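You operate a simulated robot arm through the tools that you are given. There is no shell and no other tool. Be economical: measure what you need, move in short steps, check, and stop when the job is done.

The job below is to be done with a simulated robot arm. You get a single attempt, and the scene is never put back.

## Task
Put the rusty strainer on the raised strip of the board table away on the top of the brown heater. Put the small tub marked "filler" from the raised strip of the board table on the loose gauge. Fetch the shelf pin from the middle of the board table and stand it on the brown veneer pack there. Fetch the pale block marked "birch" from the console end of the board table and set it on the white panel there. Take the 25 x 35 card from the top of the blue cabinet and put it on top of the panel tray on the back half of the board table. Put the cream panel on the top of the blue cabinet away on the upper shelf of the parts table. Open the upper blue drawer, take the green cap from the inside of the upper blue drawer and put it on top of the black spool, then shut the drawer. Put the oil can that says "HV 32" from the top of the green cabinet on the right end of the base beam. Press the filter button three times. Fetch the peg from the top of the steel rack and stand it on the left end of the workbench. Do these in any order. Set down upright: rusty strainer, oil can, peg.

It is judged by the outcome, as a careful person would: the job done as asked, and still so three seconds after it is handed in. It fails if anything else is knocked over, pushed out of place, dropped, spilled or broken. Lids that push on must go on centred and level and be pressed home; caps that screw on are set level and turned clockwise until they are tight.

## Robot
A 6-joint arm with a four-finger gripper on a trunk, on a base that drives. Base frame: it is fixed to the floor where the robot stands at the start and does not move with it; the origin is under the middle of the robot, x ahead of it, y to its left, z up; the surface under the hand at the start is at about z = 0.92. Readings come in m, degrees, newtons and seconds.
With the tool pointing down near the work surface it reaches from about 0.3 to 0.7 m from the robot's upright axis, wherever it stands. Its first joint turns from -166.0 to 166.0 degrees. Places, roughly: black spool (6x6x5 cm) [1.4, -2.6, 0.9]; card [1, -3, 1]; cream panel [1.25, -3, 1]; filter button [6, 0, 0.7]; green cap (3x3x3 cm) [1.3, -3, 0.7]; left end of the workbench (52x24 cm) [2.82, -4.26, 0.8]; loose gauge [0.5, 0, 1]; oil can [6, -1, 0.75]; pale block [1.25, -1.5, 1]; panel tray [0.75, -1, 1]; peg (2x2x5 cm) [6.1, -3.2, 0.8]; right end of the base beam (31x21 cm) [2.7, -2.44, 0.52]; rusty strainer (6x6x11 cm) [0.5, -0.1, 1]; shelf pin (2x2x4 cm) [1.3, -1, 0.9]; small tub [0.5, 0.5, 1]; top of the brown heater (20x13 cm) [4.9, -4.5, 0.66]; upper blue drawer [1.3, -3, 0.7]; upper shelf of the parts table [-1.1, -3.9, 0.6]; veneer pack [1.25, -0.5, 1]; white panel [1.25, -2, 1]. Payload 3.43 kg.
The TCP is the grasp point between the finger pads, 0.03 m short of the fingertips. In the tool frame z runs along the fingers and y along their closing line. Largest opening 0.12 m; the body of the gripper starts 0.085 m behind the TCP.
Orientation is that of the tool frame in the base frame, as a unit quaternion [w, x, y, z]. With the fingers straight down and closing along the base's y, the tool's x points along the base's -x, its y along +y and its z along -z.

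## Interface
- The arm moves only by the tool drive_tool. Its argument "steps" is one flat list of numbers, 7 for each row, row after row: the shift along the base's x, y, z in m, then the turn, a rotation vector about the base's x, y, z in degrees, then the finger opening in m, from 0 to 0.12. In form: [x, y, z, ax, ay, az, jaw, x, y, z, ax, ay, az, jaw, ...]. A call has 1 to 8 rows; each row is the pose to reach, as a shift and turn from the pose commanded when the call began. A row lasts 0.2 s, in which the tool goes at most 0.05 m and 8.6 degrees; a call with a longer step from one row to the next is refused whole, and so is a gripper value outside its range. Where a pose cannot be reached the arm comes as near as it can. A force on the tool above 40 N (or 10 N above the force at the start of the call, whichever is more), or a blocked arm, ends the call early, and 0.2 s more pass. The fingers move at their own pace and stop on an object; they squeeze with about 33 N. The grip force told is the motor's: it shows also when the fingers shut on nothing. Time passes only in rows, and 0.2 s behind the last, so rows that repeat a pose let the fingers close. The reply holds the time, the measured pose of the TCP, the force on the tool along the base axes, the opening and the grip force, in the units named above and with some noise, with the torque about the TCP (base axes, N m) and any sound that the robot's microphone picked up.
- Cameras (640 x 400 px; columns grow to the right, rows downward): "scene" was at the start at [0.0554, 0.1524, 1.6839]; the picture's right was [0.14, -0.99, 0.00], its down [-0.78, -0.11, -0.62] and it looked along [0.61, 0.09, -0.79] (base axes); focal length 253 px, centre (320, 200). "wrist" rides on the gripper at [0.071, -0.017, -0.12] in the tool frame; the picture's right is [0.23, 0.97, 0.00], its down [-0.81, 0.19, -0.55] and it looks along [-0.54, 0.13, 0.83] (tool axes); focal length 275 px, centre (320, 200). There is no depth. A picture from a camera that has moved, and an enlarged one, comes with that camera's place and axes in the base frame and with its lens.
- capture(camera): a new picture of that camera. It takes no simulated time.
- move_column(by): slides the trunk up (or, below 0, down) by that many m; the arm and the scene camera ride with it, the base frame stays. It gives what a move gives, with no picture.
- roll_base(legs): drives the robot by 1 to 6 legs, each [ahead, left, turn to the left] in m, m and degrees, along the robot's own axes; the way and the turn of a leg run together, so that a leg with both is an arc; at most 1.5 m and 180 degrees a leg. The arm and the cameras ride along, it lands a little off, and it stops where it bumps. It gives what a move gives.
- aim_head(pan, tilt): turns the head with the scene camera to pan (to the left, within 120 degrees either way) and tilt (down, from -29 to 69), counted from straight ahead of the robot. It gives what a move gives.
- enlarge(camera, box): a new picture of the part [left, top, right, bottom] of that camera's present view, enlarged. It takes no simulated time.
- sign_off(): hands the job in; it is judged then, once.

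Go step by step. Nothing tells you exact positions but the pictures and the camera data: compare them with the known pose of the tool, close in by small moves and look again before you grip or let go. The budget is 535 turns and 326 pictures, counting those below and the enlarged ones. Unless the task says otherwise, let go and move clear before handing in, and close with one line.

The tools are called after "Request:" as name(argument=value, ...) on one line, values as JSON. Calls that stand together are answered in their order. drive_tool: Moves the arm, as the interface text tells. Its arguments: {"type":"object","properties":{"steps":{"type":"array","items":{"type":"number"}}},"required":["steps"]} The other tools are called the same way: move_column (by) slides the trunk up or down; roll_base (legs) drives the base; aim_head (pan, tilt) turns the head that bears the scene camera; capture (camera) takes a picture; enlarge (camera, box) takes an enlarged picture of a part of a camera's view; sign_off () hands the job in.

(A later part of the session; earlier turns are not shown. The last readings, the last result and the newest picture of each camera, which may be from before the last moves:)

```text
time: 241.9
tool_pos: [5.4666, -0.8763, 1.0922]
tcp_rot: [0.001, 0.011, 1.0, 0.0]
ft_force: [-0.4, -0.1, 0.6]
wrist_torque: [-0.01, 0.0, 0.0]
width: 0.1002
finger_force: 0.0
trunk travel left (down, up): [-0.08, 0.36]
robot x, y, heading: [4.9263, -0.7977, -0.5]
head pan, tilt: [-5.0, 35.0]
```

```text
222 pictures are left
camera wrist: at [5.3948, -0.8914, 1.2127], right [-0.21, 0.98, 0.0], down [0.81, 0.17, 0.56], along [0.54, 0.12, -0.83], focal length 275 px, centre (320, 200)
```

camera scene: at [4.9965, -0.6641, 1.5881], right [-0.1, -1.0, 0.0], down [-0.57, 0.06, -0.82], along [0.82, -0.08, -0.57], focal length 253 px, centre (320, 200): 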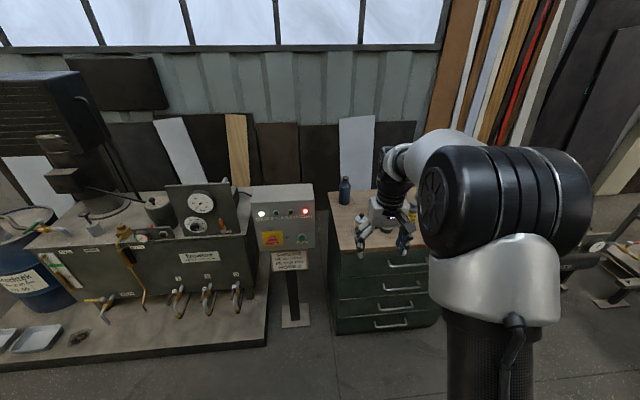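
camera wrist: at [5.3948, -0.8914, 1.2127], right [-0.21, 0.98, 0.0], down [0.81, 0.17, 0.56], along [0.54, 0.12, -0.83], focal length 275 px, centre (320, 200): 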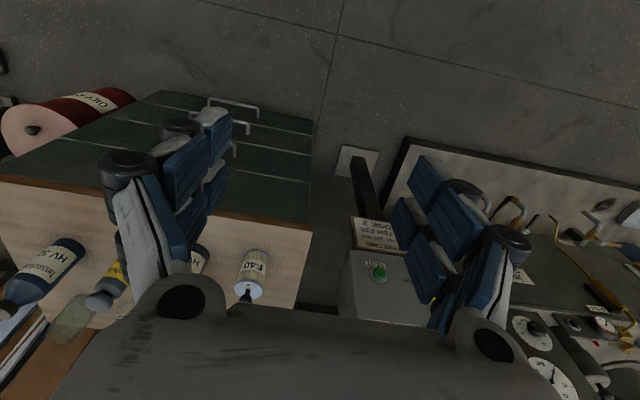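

Request:
enlarge(camera="wrist", box=[0, 220, 120, 320])

Request:
enlarge(camera="wrist", box=[160, 230, 290, 310])

```text
4.00 times, centred on (60, 270) of wrist
camera zoom: at [5.3948, -0.8914, 1.2127], right [-0.21, 0.98, 0.0], down [0.81, 0.17, 0.56], along [0.54, 0.12, -0.83], focal length 1101 px, centre (1360, -80)
```

zoom: 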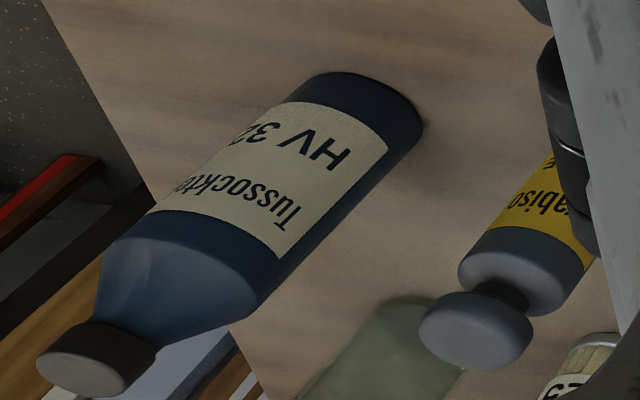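

```text
4.92 times, centred on (225, 270) of wrist
camera zoom: at [5.3948, -0.8914, 1.2127], right [-0.21, 0.98, 0.0], down [0.81, 0.17, 0.56], along [0.54, 0.12, -0.83], focal length 1355 px, centre (788, -145)
```

zoom: 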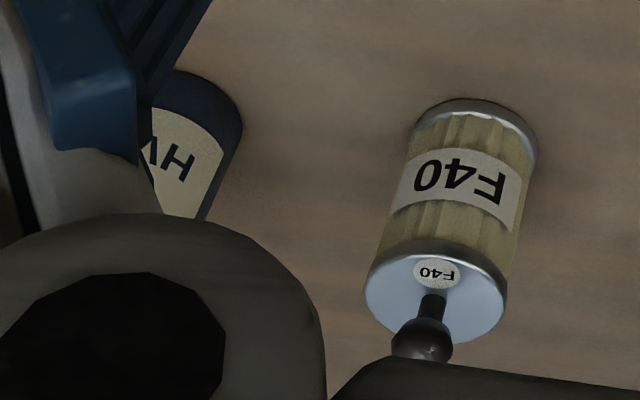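

The HV 32 can is at about (5.94, -1.36). Move the base in front of it and look.

Request:
roll_base(legs=[[0.1, -0.5, 0.5], [0.22, 0, 0]])

Request:
capture(camera="wrist")

Request:
capture(camera="scene")

```text
time: 246.2
tool_pos: [5.7901, -1.359, 1.0917]
tcp_rot: [0.001, 0.003, 1.0, 0.0]
ft_force: [1.3, 0.4, -0.1]
wrist_torque: [0.03, 0.01, -0.01]
width: 0.1
finger_force: 0.0
trunk travel left (down, up): [-0.08, 0.36]
robot x, y, heading: [5.2475, -1.2891, 0.4]
head pan, tilt: [-5.0, 35.0]
```

```text
219 pictures are left
camera wrist: at [5.7187, -1.374, 1.2124], right [-0.23, 0.97, 0.0], down [0.81, 0.19, 0.55], along [0.54, 0.13, -0.83], focal length 275 px, centre (320, 200)
```

wrist: 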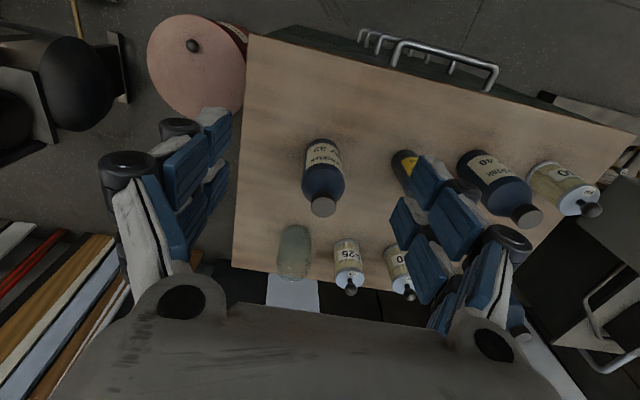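

```text
218 pictures are left
camera scene: at [5.3166, -1.1541, 1.588], right [-0.08, -1.0, 0.0], down [-0.57, 0.04, -0.82], along [0.82, -0.06, -0.57], focal length 253 px, centre (320, 200)
```

scene: 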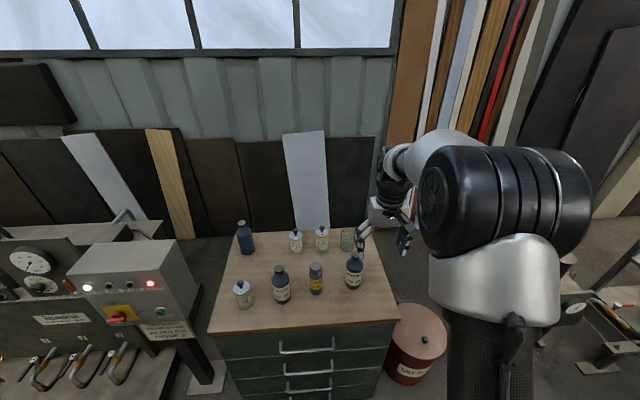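

Request:
enlarge(camera="wrist", box=[280, 120, 380, 230])

Request:
enlarge(camera="scene", box=[260, 210, 400, 310])

```text
3.64 times, centred on (330, 175) of wrist
camera zoom: at [5.7187, -1.374, 1.2124], right [-0.23, 0.97, 0.0], down [0.81, 0.19, 0.55], along [0.54, 0.13, -0.83], focal length 1001 px, centre (284, 291)
```

zoom: 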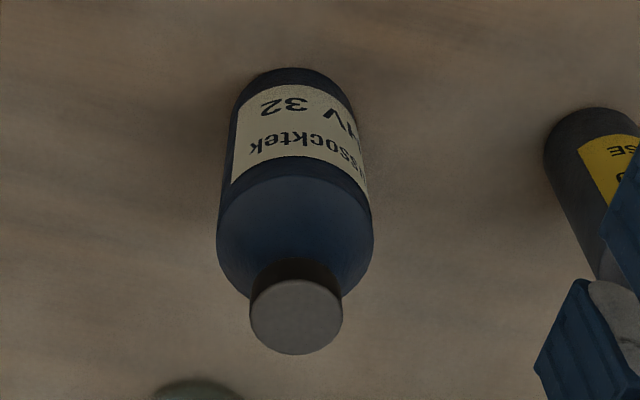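

```text
4.00 times, centred on (330, 260) of scene
camera zoom: at [5.3166, -1.1541, 1.588], right [-0.08, -1.0, 0.0], down [-0.57, 0.04, -0.82], along [0.82, -0.06, -0.57], focal length 1013 px, centre (280, -40)
```

zoom: 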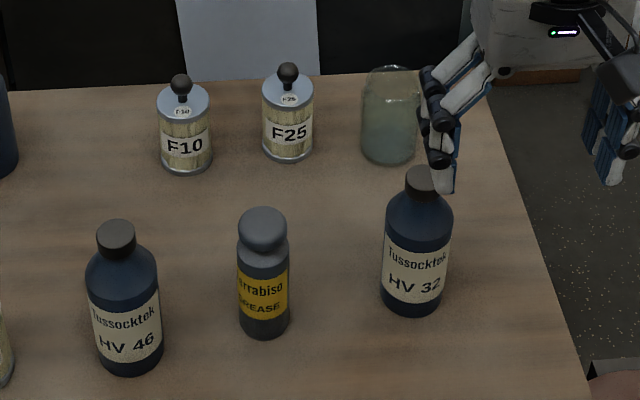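

HV 32 confirmed at about (5.918, -1.321), cap top z≈0.92. Move the base slightly closer and position the gripper above it.

Request:
roll_base(legs=[[0.08, 0, 0]])

Request:
drive_tool(steps=[0.025, 0.02, -0.02, 0, 0, 0, 0.1, 0.045, 0.035, -0.05, 0, 0, 0, 0.1, 0.045, 0.035, -0.09, 0, 0, 0, 0.1])

Request:
capture(camera="wrist")

Request:
enlarge(camera="scene", box=[280, 210, 420, 310])

```text
time: 247.3
tool_pos: [5.8686, -1.3563, 1.0908]
tcp_rot: [0.0, 0.004, 1.0, 0.001]
ft_force: [0.1, -0.2, -0.6]
wrist_torque: [0.03, 0.06, 0.02]
width: 0.0999
finger_force: 0.1
trunk travel left (down, up): [-0.08, 0.36]
robot x, y, heading: [5.3267, -1.2882, 0.6]
head pan, tilt: [-5.0, 35.0]
```

```text
time: 248.1
tool_pos: [5.915, -1.3226, 1.002]
tcp_rot: [0.001, 0.003, 1.0, 0.001]
ft_force: [-0.9, -0.4, 0.2]
wrist_torque: [-0.01, 0.0, -0.01]
width: 0.0999
finger_force: 0.1
trunk travel left (down, up): [-0.08, 0.36]
robot x, y, heading: [5.3262, -1.2888, 0.4]
head pan, tilt: [-5.0, 35.0]
```

```text
215 pictures are left
camera wrist: at [5.8432, -1.3386, 1.1213], right [-0.23, 0.97, 0.0], down [0.81, 0.19, 0.56], along [0.54, 0.13, -0.83], focal length 275 px, centre (320, 200)
```

wrist: 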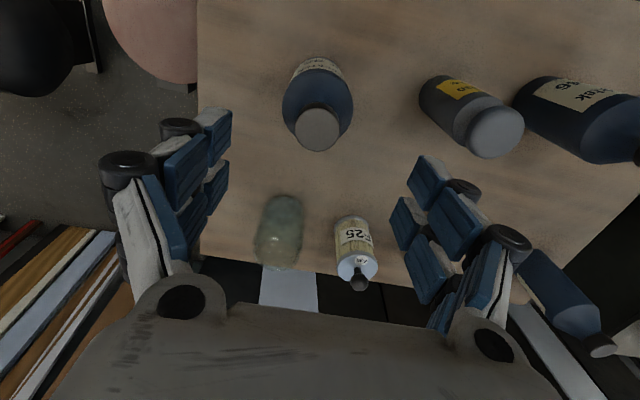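

```text
4.00 times, centred on (350, 260) of scene
camera zoom: at [5.3953, -1.1535, 1.588], right [-0.08, -1.0, 0.0], down [-0.57, 0.04, -0.82], along [0.82, -0.06, -0.57], focal length 1013 px, centre (200, -40)
```

zoom: 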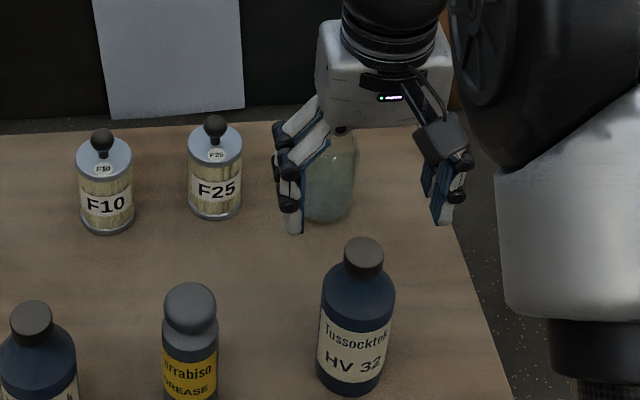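

Request:
drive_tool(steps=[-0.003, -0.001, -0.04, 0, 0, 0, 0.1, -0.003, -0.001, -0.08, 0, 0, 0, 0.1, -0.003, -0.001, -0.12, 0, 0, 0, 0.1, -0.003, -0.001, -0.152, 0, 0, 0, 0.1])

Request:
capture(camera="wrist")

```text
time: 249.1
tool_pos: [5.9125, -1.3224, 0.8528]
tcp_rot: [0.005, 0.002, 1.0, 0.0]
ft_force: [-1.9, -0.2, 22.5]
wrist_torque: [-0.08, 0.25, -0.04]
width: 0.1
finger_force: 0.0
trunk travel left (down, up): [-0.08, 0.36]
robot x, y, heading: [5.3258, -1.2904, 0.4]
head pan, tilt: [-5.0, 35.0]
```

```text
213 pictures are left
camera wrist: at [5.8388, -1.3388, 0.9727], right [-0.23, 0.97, 0.0], down [0.81, 0.19, 0.56], along [0.55, 0.13, -0.83], focal length 275 px, centre (320, 200)
```

wrist: 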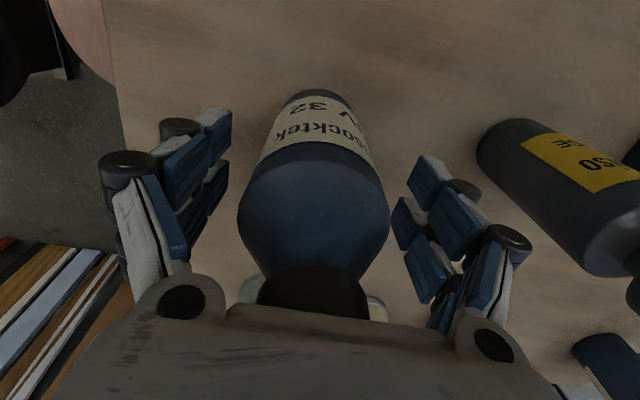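

The palm touches the cap. Raise 1.2 cm and grip.

Request:
drive_tool(steps=[0, 0, 0.012, 0, 0, 0, 0.1, 0, 0, 0.012, 0, 0, 0, 0.08, 0, 0, 0.012, 0, 0, 0, 0.06, 0, 0, 0.012, 0, 0, 0, 0.045, 0, 0, 0.012, 0, 0, 0, 0.045, 0, 0, 0.012, 0, 0, 0, 0.045])

Request:
capture(camera="wrist")

```text
time: 250.5
tool_pos: [5.9108, -1.3239, 0.8617]
tcp_rot: [0.001, 0.002, 1.0, 0.0]
ft_force: [-0.4, -1.2, 1.1]
wrist_torque: [-0.04, 0.07, 0.03]
width: 0.0573
finger_force: 33.3
trunk travel left (down, up): [-0.08, 0.36]
robot x, y, heading: [5.3273, -1.2898, 0.6]
head pan, tilt: [-5.0, 35.0]
```

```text
212 pictures are left
camera wrist: at [5.8397, -1.3394, 0.9819], right [-0.23, 0.97, 0.0], down [0.81, 0.19, 0.56], along [0.54, 0.13, -0.83], focal length 275 px, centre (320, 200)
```

wrist: 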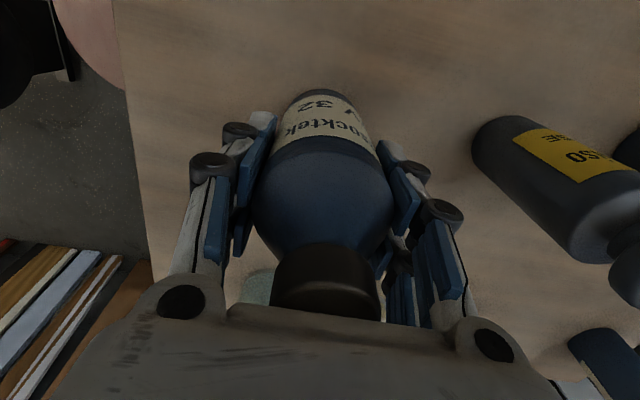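

Gripped. Lift and retract.

Request:
drive_tool(steps=[0, 0, 0.04, 0, 0, 0, 0.04, 0, 0, 0.085, 0, 0, 0, 0.04, 0, 0, 0.13, 0, 0, 0, 0.04, 0, 0, 0.175, 0, 0, 0, 0.04, -0.04, 0, 0.2, 0, 0, 0, 0.04, -0.085, 0, 0.21, 0, 0, 0, 0.04, -0.13, 0.01, 0.21, 0, 0, 0, 0.04, -0.175, 0.02, 0.21, 0, 0, 0, 0.04])

Request:
capture(camera="scene")

```text
time: 252.3
tool_pos: [5.7345, -1.2995, 1.0718]
tcp_rot: [0.002, 0.002, 1.0, 0.001]
ft_force: [-0.1, -0.8, -2.8]
wrist_torque: [0.0, -0.05, -0.03]
width: 0.057
finger_force: 33.1
trunk travel left (down, up): [-0.08, 0.36]
robot x, y, heading: [5.3255, -1.2878, 0.7]
head pan, tilt: [-5.0, 35.0]
```

```text
211 pictures are left
camera scene: at [5.3937, -1.1531, 1.5882], right [-0.08, -1.0, 0.0], down [-0.57, 0.04, -0.82], along [0.82, -0.06, -0.57], focal length 253 px, centre (320, 200)
```

scene: 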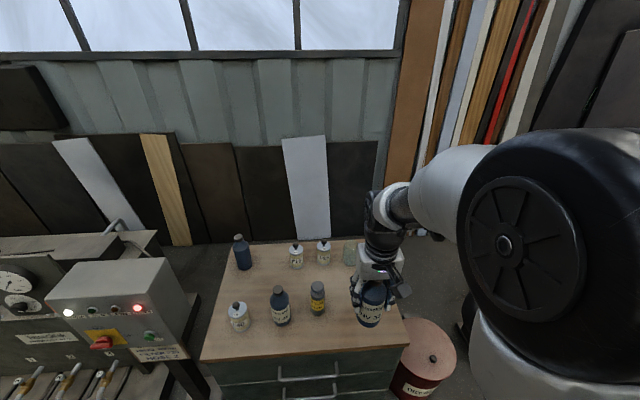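

Carry the can: back out and strafe to the passage (keeping heading), then check the pose.

Request:
roll_base(legs=[[-0.5, 0, 0], [0, -1.2, 0], [0, -0.95, 0]])

```text
time: 265.5
tool_pos: [5.2717, -3.4366, 1.0712]
tcp_rot: [0.001, -0.01, 1.0, 0.0]
ft_force: [-0.2, 0.3, -3.4]
wrist_torque: [0.0, -0.02, -0.03]
width: 0.0568
finger_force: 33.6
trunk travel left (down, up): [-0.08, 0.36]
robot x, y, heading: [4.8652, -3.4315, 2.3]
head pan, tilt: [-5.0, 35.0]
```

Request:
roll_base(legs=[[0, 0, -2.3], [-1.5, 0, 0]])

Request:
roll_base(legs=[[-1.35, 0, 0]])

Request:
aim_head(pan=40, tilt=40)

Request:
capture(camera="scene")

```text
time: 273.3
tool_pos: [3.7728, -3.4512, 1.0721]
tcp_rot: [0.0, 0.004, 1.0, 0.001]
ft_force: [0.0, -0.9, -3.2]
wrist_torque: [0.0, -0.02, -0.02]
width: 0.0569
finger_force: 33.2
trunk travel left (down, up): [-0.08, 0.36]
robot x, y, heading: [3.3632, -3.4358, 0.5]
head pan, tilt: [-5.0, 35.0]
```

```text
time: 280.0
tool_pos: [2.4228, -3.4578, 1.0713]
tcp_rot: [0.0, 0.004, 1.0, 0.0]
ft_force: [-0.4, -0.6, -2.9]
wrist_torque: [-0.03, 0.02, 0.0]
width: 0.0571
finger_force: 33.3
trunk travel left (down, up): [-0.08, 0.36]
robot x, y, heading: [2.0152, -3.4443, 0.3]
head pan, tilt: [-5.0, 35.0]
```

```text
time: 281.2
tool_pos: [2.4228, -3.4594, 1.0705]
tcp_rot: [0.001, 0.004, 1.0, 0.0]
ft_force: [0.8, 0.5, -2.9]
wrist_torque: [0.02, -0.01, -0.01]
width: 0.0569
finger_force: 32.7
trunk travel left (down, up): [-0.08, 0.36]
robot x, y, heading: [2.0154, -3.4423, 0.2]
head pan, tilt: [40.0, 40.0]
```

```text
210 pictures are left
camera scene: at [2.0596, -3.2473, 1.5805], right [0.65, -0.76, 0.0], down [-0.49, -0.41, -0.77], along [0.58, 0.49, -0.64], focal length 253 px, centre (320, 200)
```

scene: 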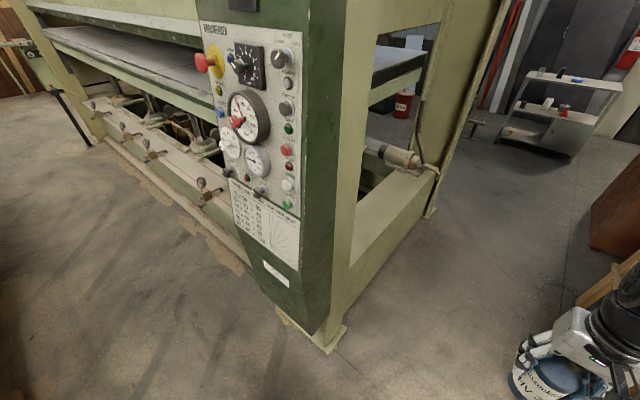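

The control panel protrudes into the aisle, so I'll turn to face +y and drive forward with the arm ahead, then look at the beam end.

Request:
roll_base(legs=[[-0.05, 0, 0], [0, 0, 90], [1.2, 0, 0]])

Request:
aim_head(pan=-70, tilt=40)

Request:
capture(camera="scene")

Request:
aim_head(pan=60, tilt=40)

Request:
capture(camera="scene")

```text
time: 291.5
tool_pos: [2.0013, -1.8395, 1.0715]
tcp_rot: [-0.001, -0.698, 0.716, 0.002]
ft_force: [-0.1, 0.6, -4.0]
wrist_torque: [-0.01, 0.0, 0.01]
width: 0.0567
finger_force: 33.2
trunk travel left (down, up): [-0.08, 0.36]
robot x, y, heading: [1.9836, -2.2468, 89.2]
head pan, tilt: [40.0, 40.0]
```

```text
time: 293.4
tool_pos: [2.0008, -1.8402, 1.0718]
tcp_rot: [0.0, -0.699, 0.716, 0.002]
ft_force: [0.7, 0.2, -4.0]
wrist_torque: [0.02, -0.02, -0.02]
width: 0.0567
finger_force: 33.0
trunk travel left (down, up): [-0.08, 0.36]
robot x, y, heading: [1.9826, -2.2513, 89.2]
head pan, tilt: [-70.0, 40.0]
```

```text
209 pictures are left
camera scene: at [1.9212, -2.2373, 1.5805], right [0.33, -0.94, 0.0], down [-0.61, -0.21, -0.77], along [0.72, 0.25, -0.64], focal length 253 px, centre (320, 200)
```

scene: 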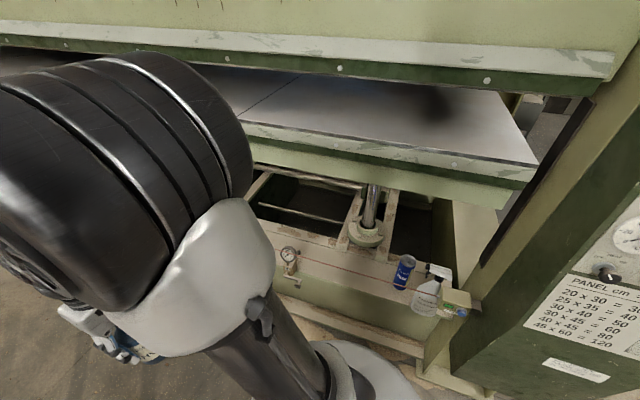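

```text
time: 295.5
tool_pos: [2.0013, -1.8402, 1.0717]
tcp_rot: [0.001, -0.698, 0.716, 0.001]
ft_force: [-0.4, 0.1, -3.3]
wrist_torque: [0.01, 0.0, 0.0]
width: 0.057
finger_force: 33.3
trunk travel left (down, up): [-0.08, 0.36]
robot x, y, heading: [1.9797, -2.2516, 89.1]
head pan, tilt: [60.0, 40.0]
```

```text
208 pictures are left
camera scene: at [1.7679, -2.222, 1.5805], right [0.51, 0.86, 0.0], down [0.55, -0.33, -0.77], along [-0.66, 0.39, -0.64], focal length 253 px, centre (320, 200)
```

scene: 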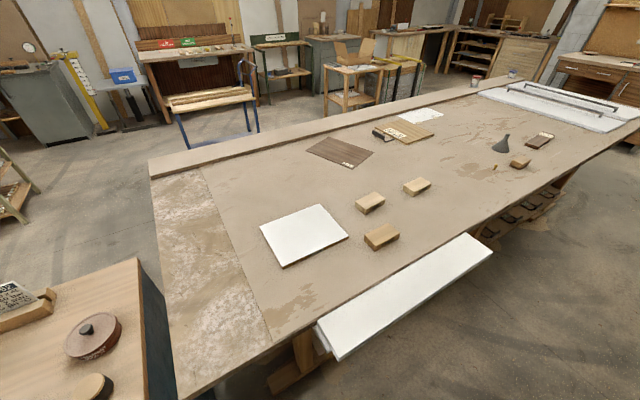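

The beam's right end has a blue can and a spray bottle. I'll zoom for free space there.

Request:
aim_head(pan=-78, tilt=48)

Request:
enlarge(camera="scene", box=[230, 120, 470, 300])

```text
time: 297.7
tool_pos: [2.0018, -1.8412, 1.072]
tcp_rot: [0.001, -0.698, 0.716, 0.002]
ft_force: [0.6, 0.0, -4.0]
wrist_torque: [0.0, -0.01, 0.01]
width: 0.0571
finger_force: 33.1
trunk travel left (down, up): [-0.08, 0.36]
robot x, y, heading: [1.9801, -2.2506, 89.1]
head pan, tilt: [-78.0, 48.0]
```

```text
2.22 times, centred on (350, 210) of scene
camera zoom: at [1.9183, -2.2499, 1.5691], right [0.2, -0.98, 0.0], down [-0.73, -0.15, -0.67], along [0.66, 0.13, -0.74], focal length 563 px, centre (253, 178)
```

zoom: 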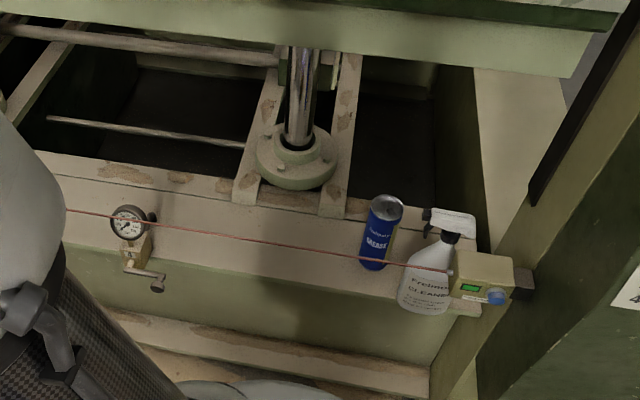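

Request:
enlarge(camera="scene", box=[340, 180, 440, 270])

```text
4.44 times, centred on (390, 225) of scene
camera zoom: at [1.9183, -2.2499, 1.5691], right [0.2, -0.98, 0.0], down [-0.73, -0.15, -0.67], along [0.66, 0.13, -0.74], focal length 1125 px, centre (9, 89)
```

zoom: 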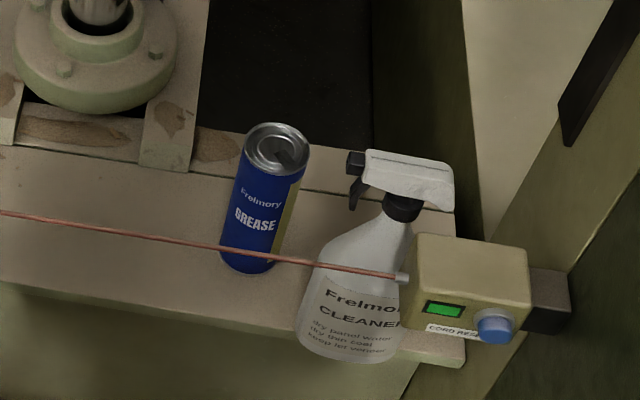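

It's a safety pull-cord in front of the beam, which I must not touch. I'll retract and lower the arm, then turn to face the beam.

Request:
drive_tool(steps=[0, -0.02, -0.04, 0, 0, 0, 0.04, 0, -0.04, -0.08, 0, 0, 0, 0.04, 0, -0.06, -0.12, 0, 0, 0, 0.04, 0, -0.075, -0.15, 0, 0, 0, 0.04])

Request:
roll_base(legs=[[0, 0, -89]])

Request:
aim_head(pan=-5, tilt=50)

Request:
capture(camera="scene")

Request:
capture(camera="wrist")

```text
time: 298.7
tool_pos: [2.0023, -1.9171, 0.9197]
tcp_rot: [0.001, -0.698, 0.716, 0.002]
ft_force: [-0.2, 0.6, -3.8]
wrist_torque: [0.0, 0.01, -0.03]
width: 0.057
finger_force: 32.6
trunk travel left (down, up): [-0.08, 0.36]
robot x, y, heading: [1.984, -2.2507, 89.2]
head pan, tilt: [-78.0, 48.0]
```

```text
time: 302.9
tool_pos: [2.3143, -2.2547, 0.9187]
tcp_rot: [0.001, -0.008, 1.0, 0.001]
ft_force: [0.7, -0.6, -3.8]
wrist_torque: [0.02, -0.05, 0.02]
width: 0.0569
finger_force: 33.2
trunk travel left (down, up): [-0.08, 0.36]
robot x, y, heading: [1.9801, -2.2482, 1.5]
head pan, tilt: [-78.0, 48.0]
```

```text
time: 304.3
tool_pos: [2.3141, -2.2562, 0.9194]
tcp_rot: [0.001, -0.008, 1.0, 0.001]
ft_force: [-0.9, 0.4, -3.6]
wrist_torque: [0.01, 0.01, -0.05]
width: 0.0568
finger_force: 32.5
trunk travel left (down, up): [-0.08, 0.36]
robot x, y, heading: [1.9799, -2.2485, 1.6]
head pan, tilt: [-5.0, 50.0]
```

```text
205 pictures are left
camera scene: at [2.0341, -2.1125, 1.5664], right [-0.06, -1.0, 0.0], down [-0.76, 0.04, -0.64], along [0.64, -0.04, -0.77], focal length 253 px, centre (320, 200)
```

scene: 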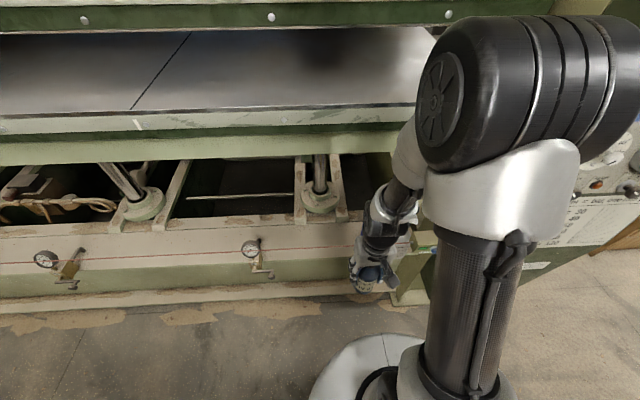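

```text
204 pictures are left
camera wrist: at [2.2431, -2.274, 1.04], right [-0.25, 0.97, 0.0], down [0.81, 0.2, 0.55], along [0.54, 0.14, -0.83], focal length 275 px, centre (320, 200)
```

wrist: 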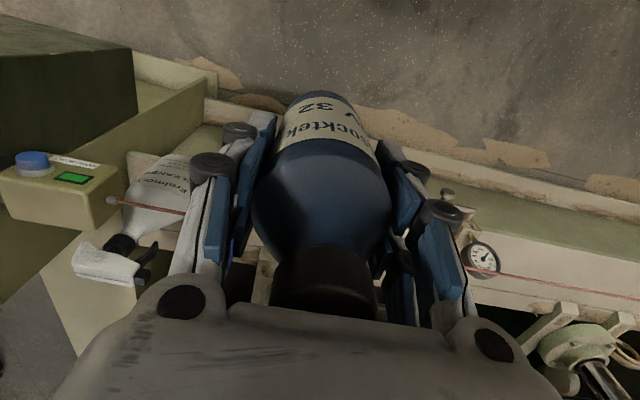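

The cord runs at x≈2.48, z≈0.77. I'll rotate the gripper so the fingers close along x (camera toward +y), then approach above the cord.

Request:
drive_tool(steps=[0, 0, 0, 0, 0, -8.5, 0.04, 0, 0, 0, 0, 0, -17, 0.04, 0, 0, 0, 0, 0, -25.5, 0.04, 0, 0, 0, 0, 0, -34, 0.04, 0, 0, 0, 0, 0, -42.5, 0.04, 0, 0, 0, 0, 0, -51, 0.04, 0, 0, 0, 0, 0, -59.5, 0.04, 0, 0, 0, 0, 0, -68, 0.04])

Request:
drive_tool(steps=[0, 0, 0, 0, 0, -8, 0.04, 0, 0, 0, 0, 0, -16, 0.04, 0, 0, 0, 0, 0, -23.5, 0.04])

Request:
roll_base(legs=[[0.07, -0.03, -1.5]])

Request:
capture(camera="wrist")

Request:
capture(camera="scene")

```text
time: 306.1
tool_pos: [2.3142, -2.2553, 0.9205]
tcp_rot: [0.0, 0.553, 0.833, 0.0]
ft_force: [0.5, 0.2, -3.5]
wrist_torque: [0.01, -0.02, -0.03]
width: 0.0571
finger_force: 32.8
trunk travel left (down, up): [-0.08, 0.36]
robot x, y, heading: [1.9806, -2.251, 1.6]
head pan, tilt: [-5.0, 50.0]
```

```text
time: 306.9
tool_pos: [2.3144, -2.2548, 0.9198]
tcp_rot: [0.001, 0.712, 0.702, 0.0]
ft_force: [0.7, -0.1, -3.2]
wrist_torque: [-0.04, 0.03, -0.01]
width: 0.0571
finger_force: 33.3
trunk travel left (down, up): [-0.08, 0.36]
robot x, y, heading: [1.9787, -2.2507, 1.8]
head pan, tilt: [-5.0, 50.0]
```

```text
time: 307.9
tool_pos: [2.3838, -2.2934, 0.919]
tcp_rot: [0.002, 0.72, 0.694, 0.0]
ft_force: [-0.4, 0.2, -3.1]
wrist_torque: [0.02, 0.02, -0.02]
width: 0.0573
finger_force: 33.0
trunk travel left (down, up): [-0.08, 0.36]
robot x, y, heading: [2.0483, -2.2773, 0.1]
head pan, tilt: [-5.0, 50.0]
```

```text
203 pictures are left
camera wrist: at [2.3693, -2.2206, 1.0397], right [0.98, 0.2, 0.0], down [0.16, -0.82, 0.55], along [0.11, -0.54, -0.83], focal length 275 px, centre (320, 200)
```

wrist: 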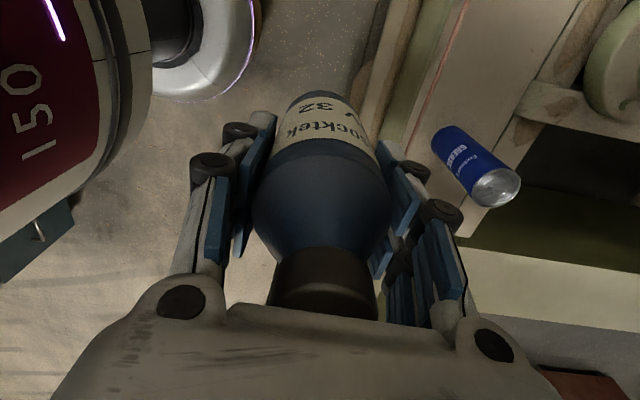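

```text
202 pictures are left
camera scene: at [2.1077, -2.1433, 1.5663], right [-0.08, -1.0, 0.0], down [-0.76, 0.06, -0.64], along [0.64, -0.05, -0.77], focal length 253 px, centre (320, 200)
```

scene: 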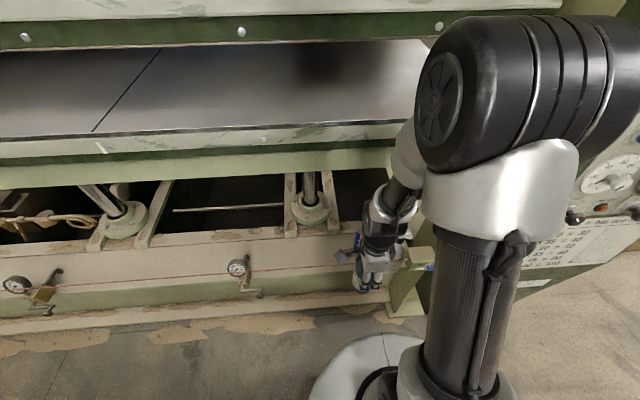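

Lower the trunk so the elbow stays beneath the platen, keep the can just above cord height, then go in.

Request:
move_column(by=-0.075)

Request:
drive_tool(steps=[-0.01, 0, 0.02, 0, 0, 1.6, 0.04, 0, 0, 0.04, 0, 0, 1.6, 0.04])

Request:
capture(camera="scene")

Request:
capture(camera="wrist")

```text
time: 309.1
tool_pos: [2.3821, -2.2925, 0.8445]
tcp_rot: [0.001, 0.72, 0.694, 0.0]
ft_force: [0.1, -0.3, -2.8]
wrist_torque: [0.0, 0.04, -0.03]
width: 0.0569
finger_force: 32.7
trunk travel left (down, up): [-0.005, 0.435]
robot x, y, heading: [2.0476, -2.2767, 0.1]
head pan, tilt: [-5.0, 50.0]
```

```text
time: 309.7
tool_pos: [2.383, -2.2924, 0.8851]
tcp_rot: [0.001, 0.71, 0.704, 0.0]
ft_force: [-0.2, -0.8, -2.5]
wrist_torque: [0.0, -0.01, 0.02]
width: 0.0568
finger_force: 32.7
trunk travel left (down, up): [-0.005, 0.435]
robot x, y, heading: [2.0512, -2.2783, 0.3]
head pan, tilt: [-5.0, 50.0]
```

```text
201 pictures are left
camera scene: at [2.1062, -2.1427, 1.4914], right [-0.08, -1.0, 0.0], down [-0.76, 0.06, -0.64], along [0.64, -0.05, -0.77], focal length 253 px, centre (320, 200)
```

scene: 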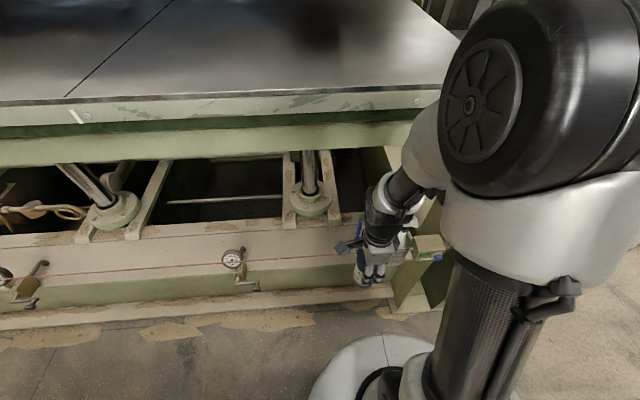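

```text
200 pictures are left
camera wrist: at [2.3661, -2.2198, 1.0049], right [0.97, 0.22, 0.0], down [0.19, -0.81, 0.55], along [0.12, -0.54, -0.83], focal length 275 px, centre (320, 200)
```

wrist: 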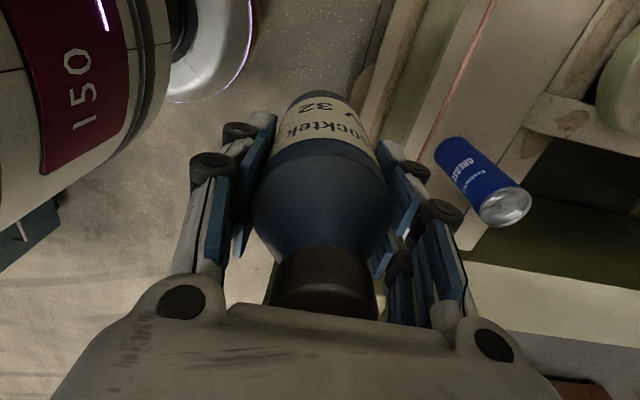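

Crossing above the cord to x≈2.575 first, keeping the wrist clear of the crossbeam (x≈2.64, z≥1.0).

Request:
drive_tool(steps=[0.04, 0, 0, 0, 0, 0, 0.04, 0.08, 0, 0, 0, 0, 0, 0.04, 0.12, 0, 0, 0, 0, 0, 0.04, 0.16, 0, 0, 0, 0, 0, 0.04, 0.19, 0, 0, 0, 0, 0, 0.04])

Request:
capture(camera="scene")

Request:
capture(camera="wrist")

```text
time: 310.9
tool_pos: [2.5625, -2.2926, 0.883]
tcp_rot: [-0.001, 0.709, 0.705, -0.003]
ft_force: [0.3, 0.2, -3.6]
wrist_torque: [0.0, 0.01, 0.0]
width: 0.0569
finger_force: 32.5
trunk travel left (down, up): [-0.005, 0.435]
robot x, y, heading: [2.0486, -2.2782, 0.0]
head pan, tilt: [-5.0, 50.0]
```

```text
199 pictures are left
camera scene: at [2.0989, -2.1428, 1.4912], right [-0.08, -1.0, 0.0], down [-0.76, 0.06, -0.65], along [0.64, -0.05, -0.76], focal length 253 px, centre (320, 200)
```

scene: 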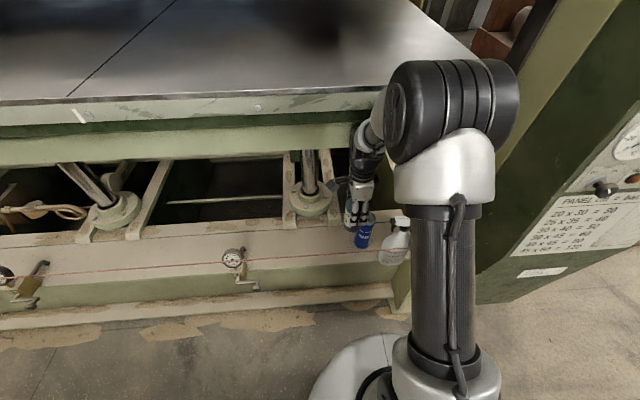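

```text
198 pictures are left
camera wrist: at [2.5472, -2.2201, 1.0033], right [0.97, 0.22, -0.01], down [0.19, -0.81, 0.55], along [0.12, -0.54, -0.83], focal length 275 px, centre (320, 200)
```

wrist: 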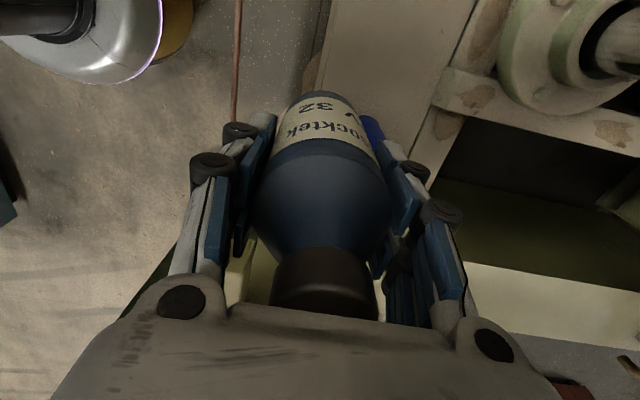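

The arm lags by 1 cm, suggesting the forearm touches the crossbeam. Back off.

Request:
drive_tool(steps=[-0.04, 0, 0, 0, 0, 0, 0.04])

Request:
enlarge(camera="scene", box=[280, 60, 520, 240])

```text
time: 311.3
tool_pos: [2.5342, -2.2924, 0.8875]
tcp_rot: [0.003, 0.71, 0.705, 0.002]
ft_force: [-0.6, -0.4, -2.5]
wrist_torque: [-0.02, -0.02, 0.01]
width: 0.0569
finger_force: 33.1
trunk travel left (down, up): [-0.005, 0.435]
robot x, y, heading: [2.0493, -2.279, 0.3]
head pan, tilt: [-5.0, 50.0]
```

```text
2.22 times, centred on (400, 150) of scene
camera zoom: at [2.1053, -2.1428, 1.4917], right [-0.08, -1.0, 0.0], down [-0.76, 0.06, -0.64], along [0.64, -0.05, -0.77], focal length 563 px, centre (142, 311)
```

zoom: 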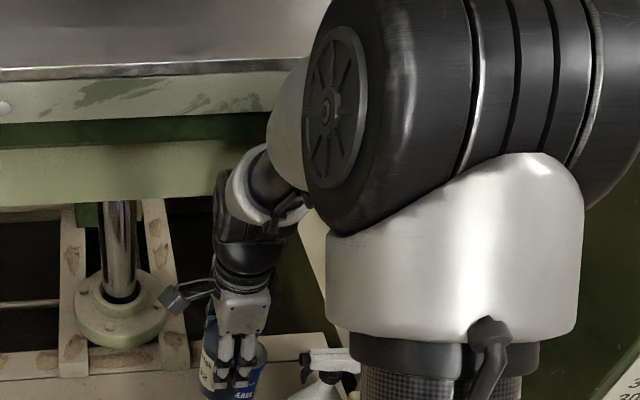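

Back clear. I'll lean the hand back 15° so the wrist stays outside the crossbeam while the can goes further in past the cord.

Request:
drive_tool(steps=[0.005, 0, 0, 0, -7.5, 0, 0.04, 0.01, 0, 0, 0, -15, 0, 0.04, 0.04, 0, 0, 0, -15, 0, 0.04, 0.065, 0, -0.005, 0, -15, 0, 0.04, 0.065, 0, -0.02, 0, -15, 0, 0.04])

Request:
capture(camera="scene")

Request:
capture(camera="wrist")

```text
time: 312.5
tool_pos: [2.5972, -2.2934, 0.8643]
tcp_rot: [0.093, 0.704, 0.698, 0.092]
ft_force: [1.3, 0.6, -3.6]
wrist_torque: [-0.03, -0.01, 0.0]
width: 0.0572
finger_force: 33.2
trunk travel left (down, up): [-0.005, 0.435]
robot x, y, heading: [2.0526, -2.2766, 0.3]
head pan, tilt: [-5.0, 50.0]
```

```text
196 pictures are left
camera scene: at [2.1066, -2.1427, 1.4913], right [-0.08, -1.0, 0.0], down [-0.76, 0.06, -0.64], along [0.64, -0.05, -0.77], focal length 253 px, centre (320, 200)
```

scene: 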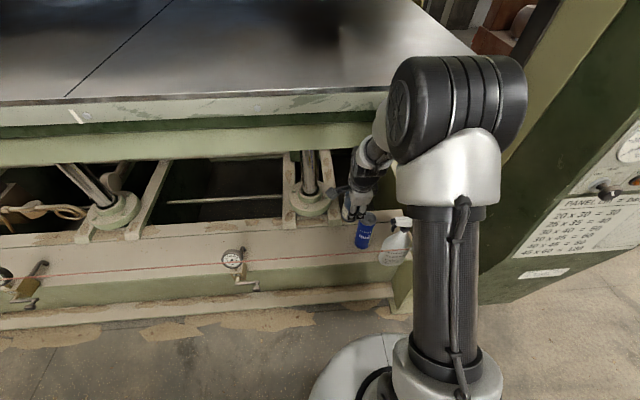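

```text
195 pictures are left
camera wrist: at [2.5514, -2.2203, 0.9767], right [0.94, 0.22, 0.25], down [0.03, -0.81, 0.58], along [0.34, -0.54, -0.77], focal length 275 px, centre (320, 200)
```

wrist: 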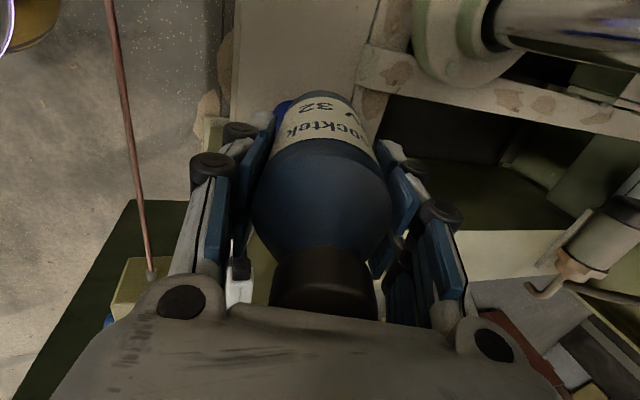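

Request:
drive_tool(steps=[0, 0, -0.045, 0, 0, 0, 0.04, 0, 0, -0.09, 0, 0, 0, 0.04, 0, 0, -0.13, 0, 0, 0, 0.04])

Request:
capture(camera="wrist")

Request:
capture(camera="scene")

```text
time: 313.3
tool_pos: [2.5979, -2.2929, 0.7362]
tcp_rot: [0.094, 0.703, 0.699, 0.093]
ft_force: [0.4, -1.0, -3.3]
wrist_torque: [-0.05, 0.05, -0.01]
width: 0.0571
finger_force: 33.2
trunk travel left (down, up): [-0.005, 0.435]
robot x, y, heading: [2.0498, -2.2779, 0.1]
head pan, tilt: [-5.0, 50.0]
```

```text
194 pictures are left
camera wrist: at [2.5509, -2.221, 0.8477], right [0.94, 0.22, 0.25], down [0.03, -0.81, 0.58], along [0.34, -0.54, -0.77], focal length 275 px, centre (320, 200)
```

wrist: 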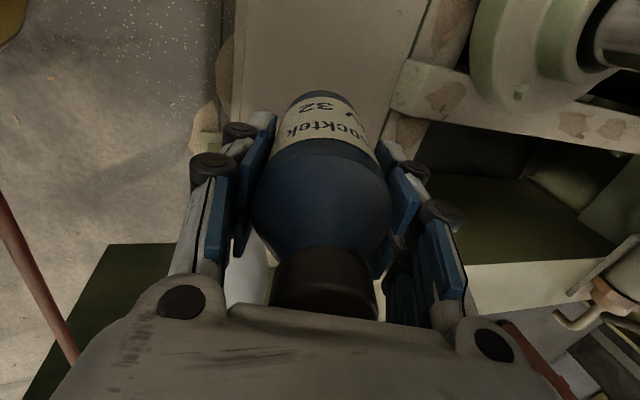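

```text
193 pictures are left
camera scene: at [2.1068, -2.1428, 1.4913], right [-0.08, -1.0, 0.0], down [-0.76, 0.06, -0.64], along [0.64, -0.05, -0.77], focal length 253 px, centre (320, 200)
```

scene: 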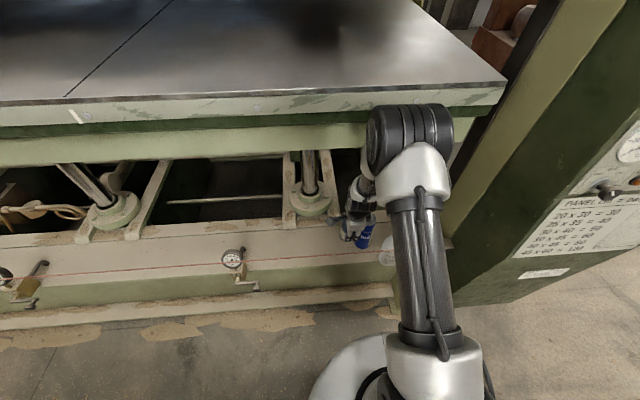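

Request:
drive_tool(steps=[0.005, 0, -0.035, 0, 0, 0, 0.04, 0.01, 0, -0.07, 0, 4, 0, 0.04, 0.018, 0, -0.085, 0, 10, 0, 0.04, 0.025, 0, -0.09, 0, 15.2, 0, 0.04])

Request:
capture(camera="wrist")

Request:
capture(camera="scene")

```text
time: 314.3
tool_pos: [2.6229, -2.2929, 0.6438]
tcp_rot: [-0.001, 0.71, 0.704, -0.002]
ft_force: [0.0, 0.0, -2.7]
wrist_torque: [0.01, 0.01, 0.0]
width: 0.0571
finger_force: 33.0
trunk travel left (down, up): [-0.005, 0.435]
robot x, y, heading: [2.0472, -2.2775, 0.2]
head pan, tilt: [-5.0, 50.0]
```

```text
192 pictures are left
camera wrist: at [2.6064, -2.2206, 0.7652], right [0.97, 0.22, 0.0], down [0.19, -0.81, 0.55], along [0.12, -0.54, -0.83], focal length 275 px, centre (320, 200)
```

wrist: 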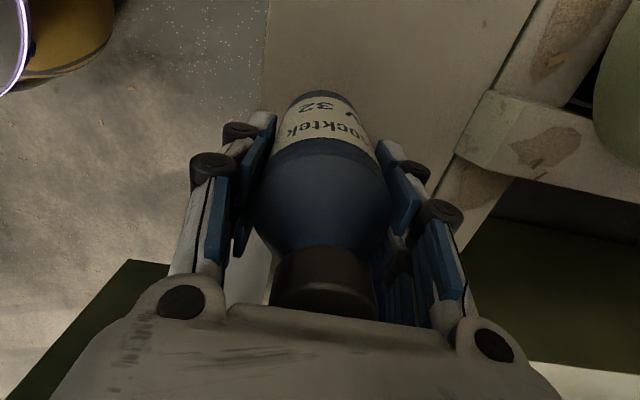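

```text
191 pictures are left
camera scene: at [2.1067, -2.1427, 1.4913], right [-0.08, -1.0, 0.0], down [-0.76, 0.06, -0.64], along [0.64, -0.05, -0.77], focal length 253 px, centre (320, 200)
```

scene: 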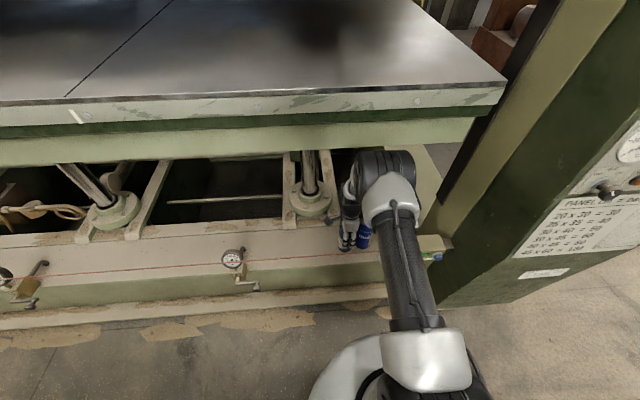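

Request:
drive_tool(steps=[0.011, 0, -0.012, 0, 0, 0, 0.04, 0.022, 0, -0.024, 0, 0, 0, 0.04, 0.022, 0, -0.034, 0, 0, 0, 0.04])

Request:
drive_tool(steps=[0, 0, -0.005, 0, 0, 0, 0.04, 0, 0, -0.009, 0, 0, 0, 0.04])

```text
time: 315.1
tool_pos: [2.6447, -2.2915, 0.611]
tcp_rot: [0.0, 0.71, 0.704, -0.001]
ft_force: [-0.1, 0.4, -3.7]
wrist_torque: [-0.01, 0.0, 0.0]
width: 0.0571
finger_force: 33.6
trunk travel left (down, up): [-0.005, 0.435]
robot x, y, heading: [2.0503, -2.2746, 0.3]
head pan, tilt: [-5.0, 50.0]
```

```text
time: 315.7
tool_pos: [2.6452, -2.2918, 0.6025]
tcp_rot: [0.001, 0.71, 0.704, -0.001]
ft_force: [-2.1, -0.2, 2.9]
wrist_torque: [-0.12, 0.07, -0.06]
width: 0.0567
finger_force: 32.9
trunk travel left (down, up): [-0.005, 0.435]
robot x, y, heading: [2.0501, -2.2774, 0.1]
head pan, tilt: [-5.0, 50.0]
```

Request:
drive_tool(steps=[0, 0, -0.003, 0, 0, 0, 0.04])

Request:
capture(camera="wrist")

```text
time: 316.1
tool_pos: [2.6448, -2.2927, 0.6011]
tcp_rot: [0.001, 0.709, 0.705, 0.0]
ft_force: [-10.8, -1.9, 25.6]
wrist_torque: [0.05, 0.39, 0.13]
width: 0.0569
finger_force: 33.3
trunk travel left (down, up): [-0.005, 0.435]
robot x, y, heading: [2.047, -2.2798, 0.2]
head pan, tilt: [-5.0, 50.0]
```

```text
190 pictures are left
camera wrist: at [2.6286, -2.2205, 0.7225], right [0.97, 0.22, 0.0], down [0.18, -0.81, 0.56], along [0.12, -0.54, -0.83], focal length 275 px, centre (320, 200)
```

wrist: 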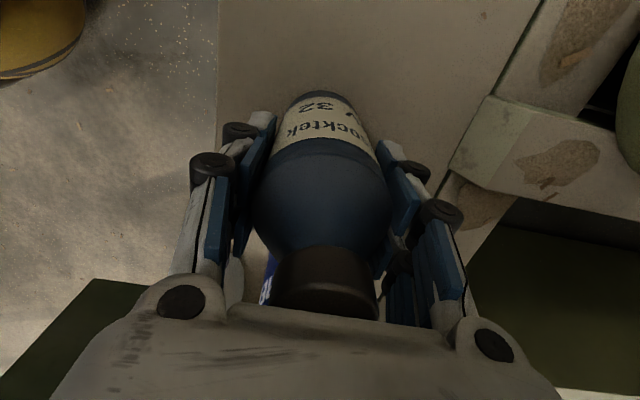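

Can is on the beam. Back off slightly and open.

Request:
drive_tool(steps=[0, 0, 0.004, 0, 0, 0, 0.06, 0, 0, 0.004, 0, 0, 0, 0.075, 0, 0, 0.004, 0, 0, 0, 0.09, 0, 0, 0.004, 0, 0, 0, 0.095])

Request:
drive_tool(steps=[0, 0, 0.02, 0, 0, 0, 0.095, -0.003, 0, 0.05, 0, 0, 0, 0.095])

Request:
capture(camera="wrist")

```text
time: 317.1
tool_pos: [2.6437, -2.2922, 0.6034]
tcp_rot: [0.0, 0.709, 0.705, 0.0]
ft_force: [-1.7, 0.7, 0.7]
wrist_torque: [0.0, -0.02, -0.02]
width: 0.0951
finger_force: 0.1
trunk travel left (down, up): [-0.005, 0.435]
robot x, y, heading: [2.0503, -2.2786, 0.1]
head pan, tilt: [-5.0, 50.0]
```

```text
time: 317.7
tool_pos: [2.6414, -2.2929, 0.6506]
tcp_rot: [0.0, 0.71, 0.704, -0.001]
ft_force: [0.3, 0.0, 0.0]
wrist_torque: [-0.01, -0.02, 0.01]
width: 0.0951
finger_force: 0.1
trunk travel left (down, up): [-0.005, 0.435]
robot x, y, heading: [2.048, -2.2753, 0.1]
head pan, tilt: [-5.0, 50.0]
```

```text
189 pictures are left
camera wrist: at [2.6254, -2.2204, 0.7719], right [0.97, 0.22, 0.0], down [0.19, -0.81, 0.55], along [0.12, -0.54, -0.83], focal length 275 px, centre (320, 200)
```

wrist: 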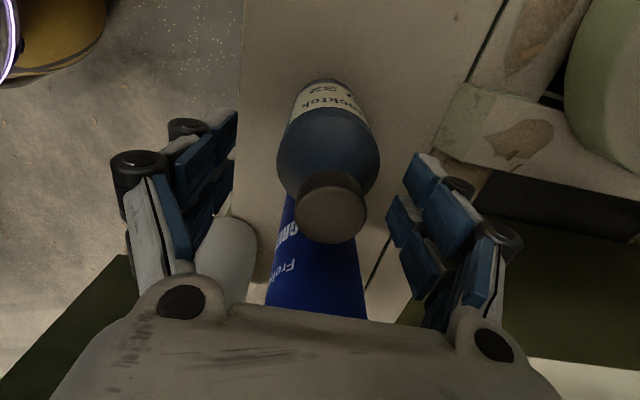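

Request:
drive_tool(steps=[-0.004, 0, 0.02, 0, 0, 0, 0.095, -0.008, 0, 0.04, 0, 0, 0, 0.095, -0.01, 0, 0.06, 0, -3, 0, 0.095, -0.012, 0, 0.075, 0, -7, 0, 0.095])

Request:
capture(camera="wrist")

```text
time: 318.7
tool_pos: [2.6306, -2.2931, 0.7277]
tcp_rot: [0.044, 0.709, 0.702, 0.043]
ft_force: [0.0, 0.3, 0.1]
wrist_torque: [0.01, -0.02, -0.02]
width: 0.095
finger_force: 0.0
trunk travel left (down, up): [-0.005, 0.435]
robot x, y, heading: [2.0513, -2.2785, 0.2]
head pan, tilt: [-5.0, 50.0]
```

```text
188 pictures are left
camera wrist: at [2.5996, -2.2208, 0.8447], right [0.97, 0.22, 0.12], down [0.12, -0.81, 0.57], along [0.22, -0.54, -0.81], focal length 275 px, centre (320, 200)
```

wrist: 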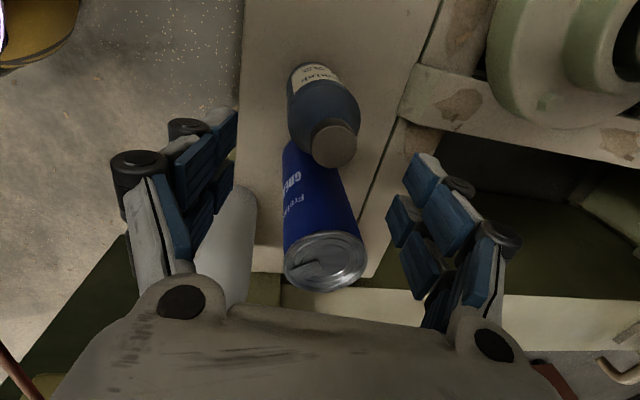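

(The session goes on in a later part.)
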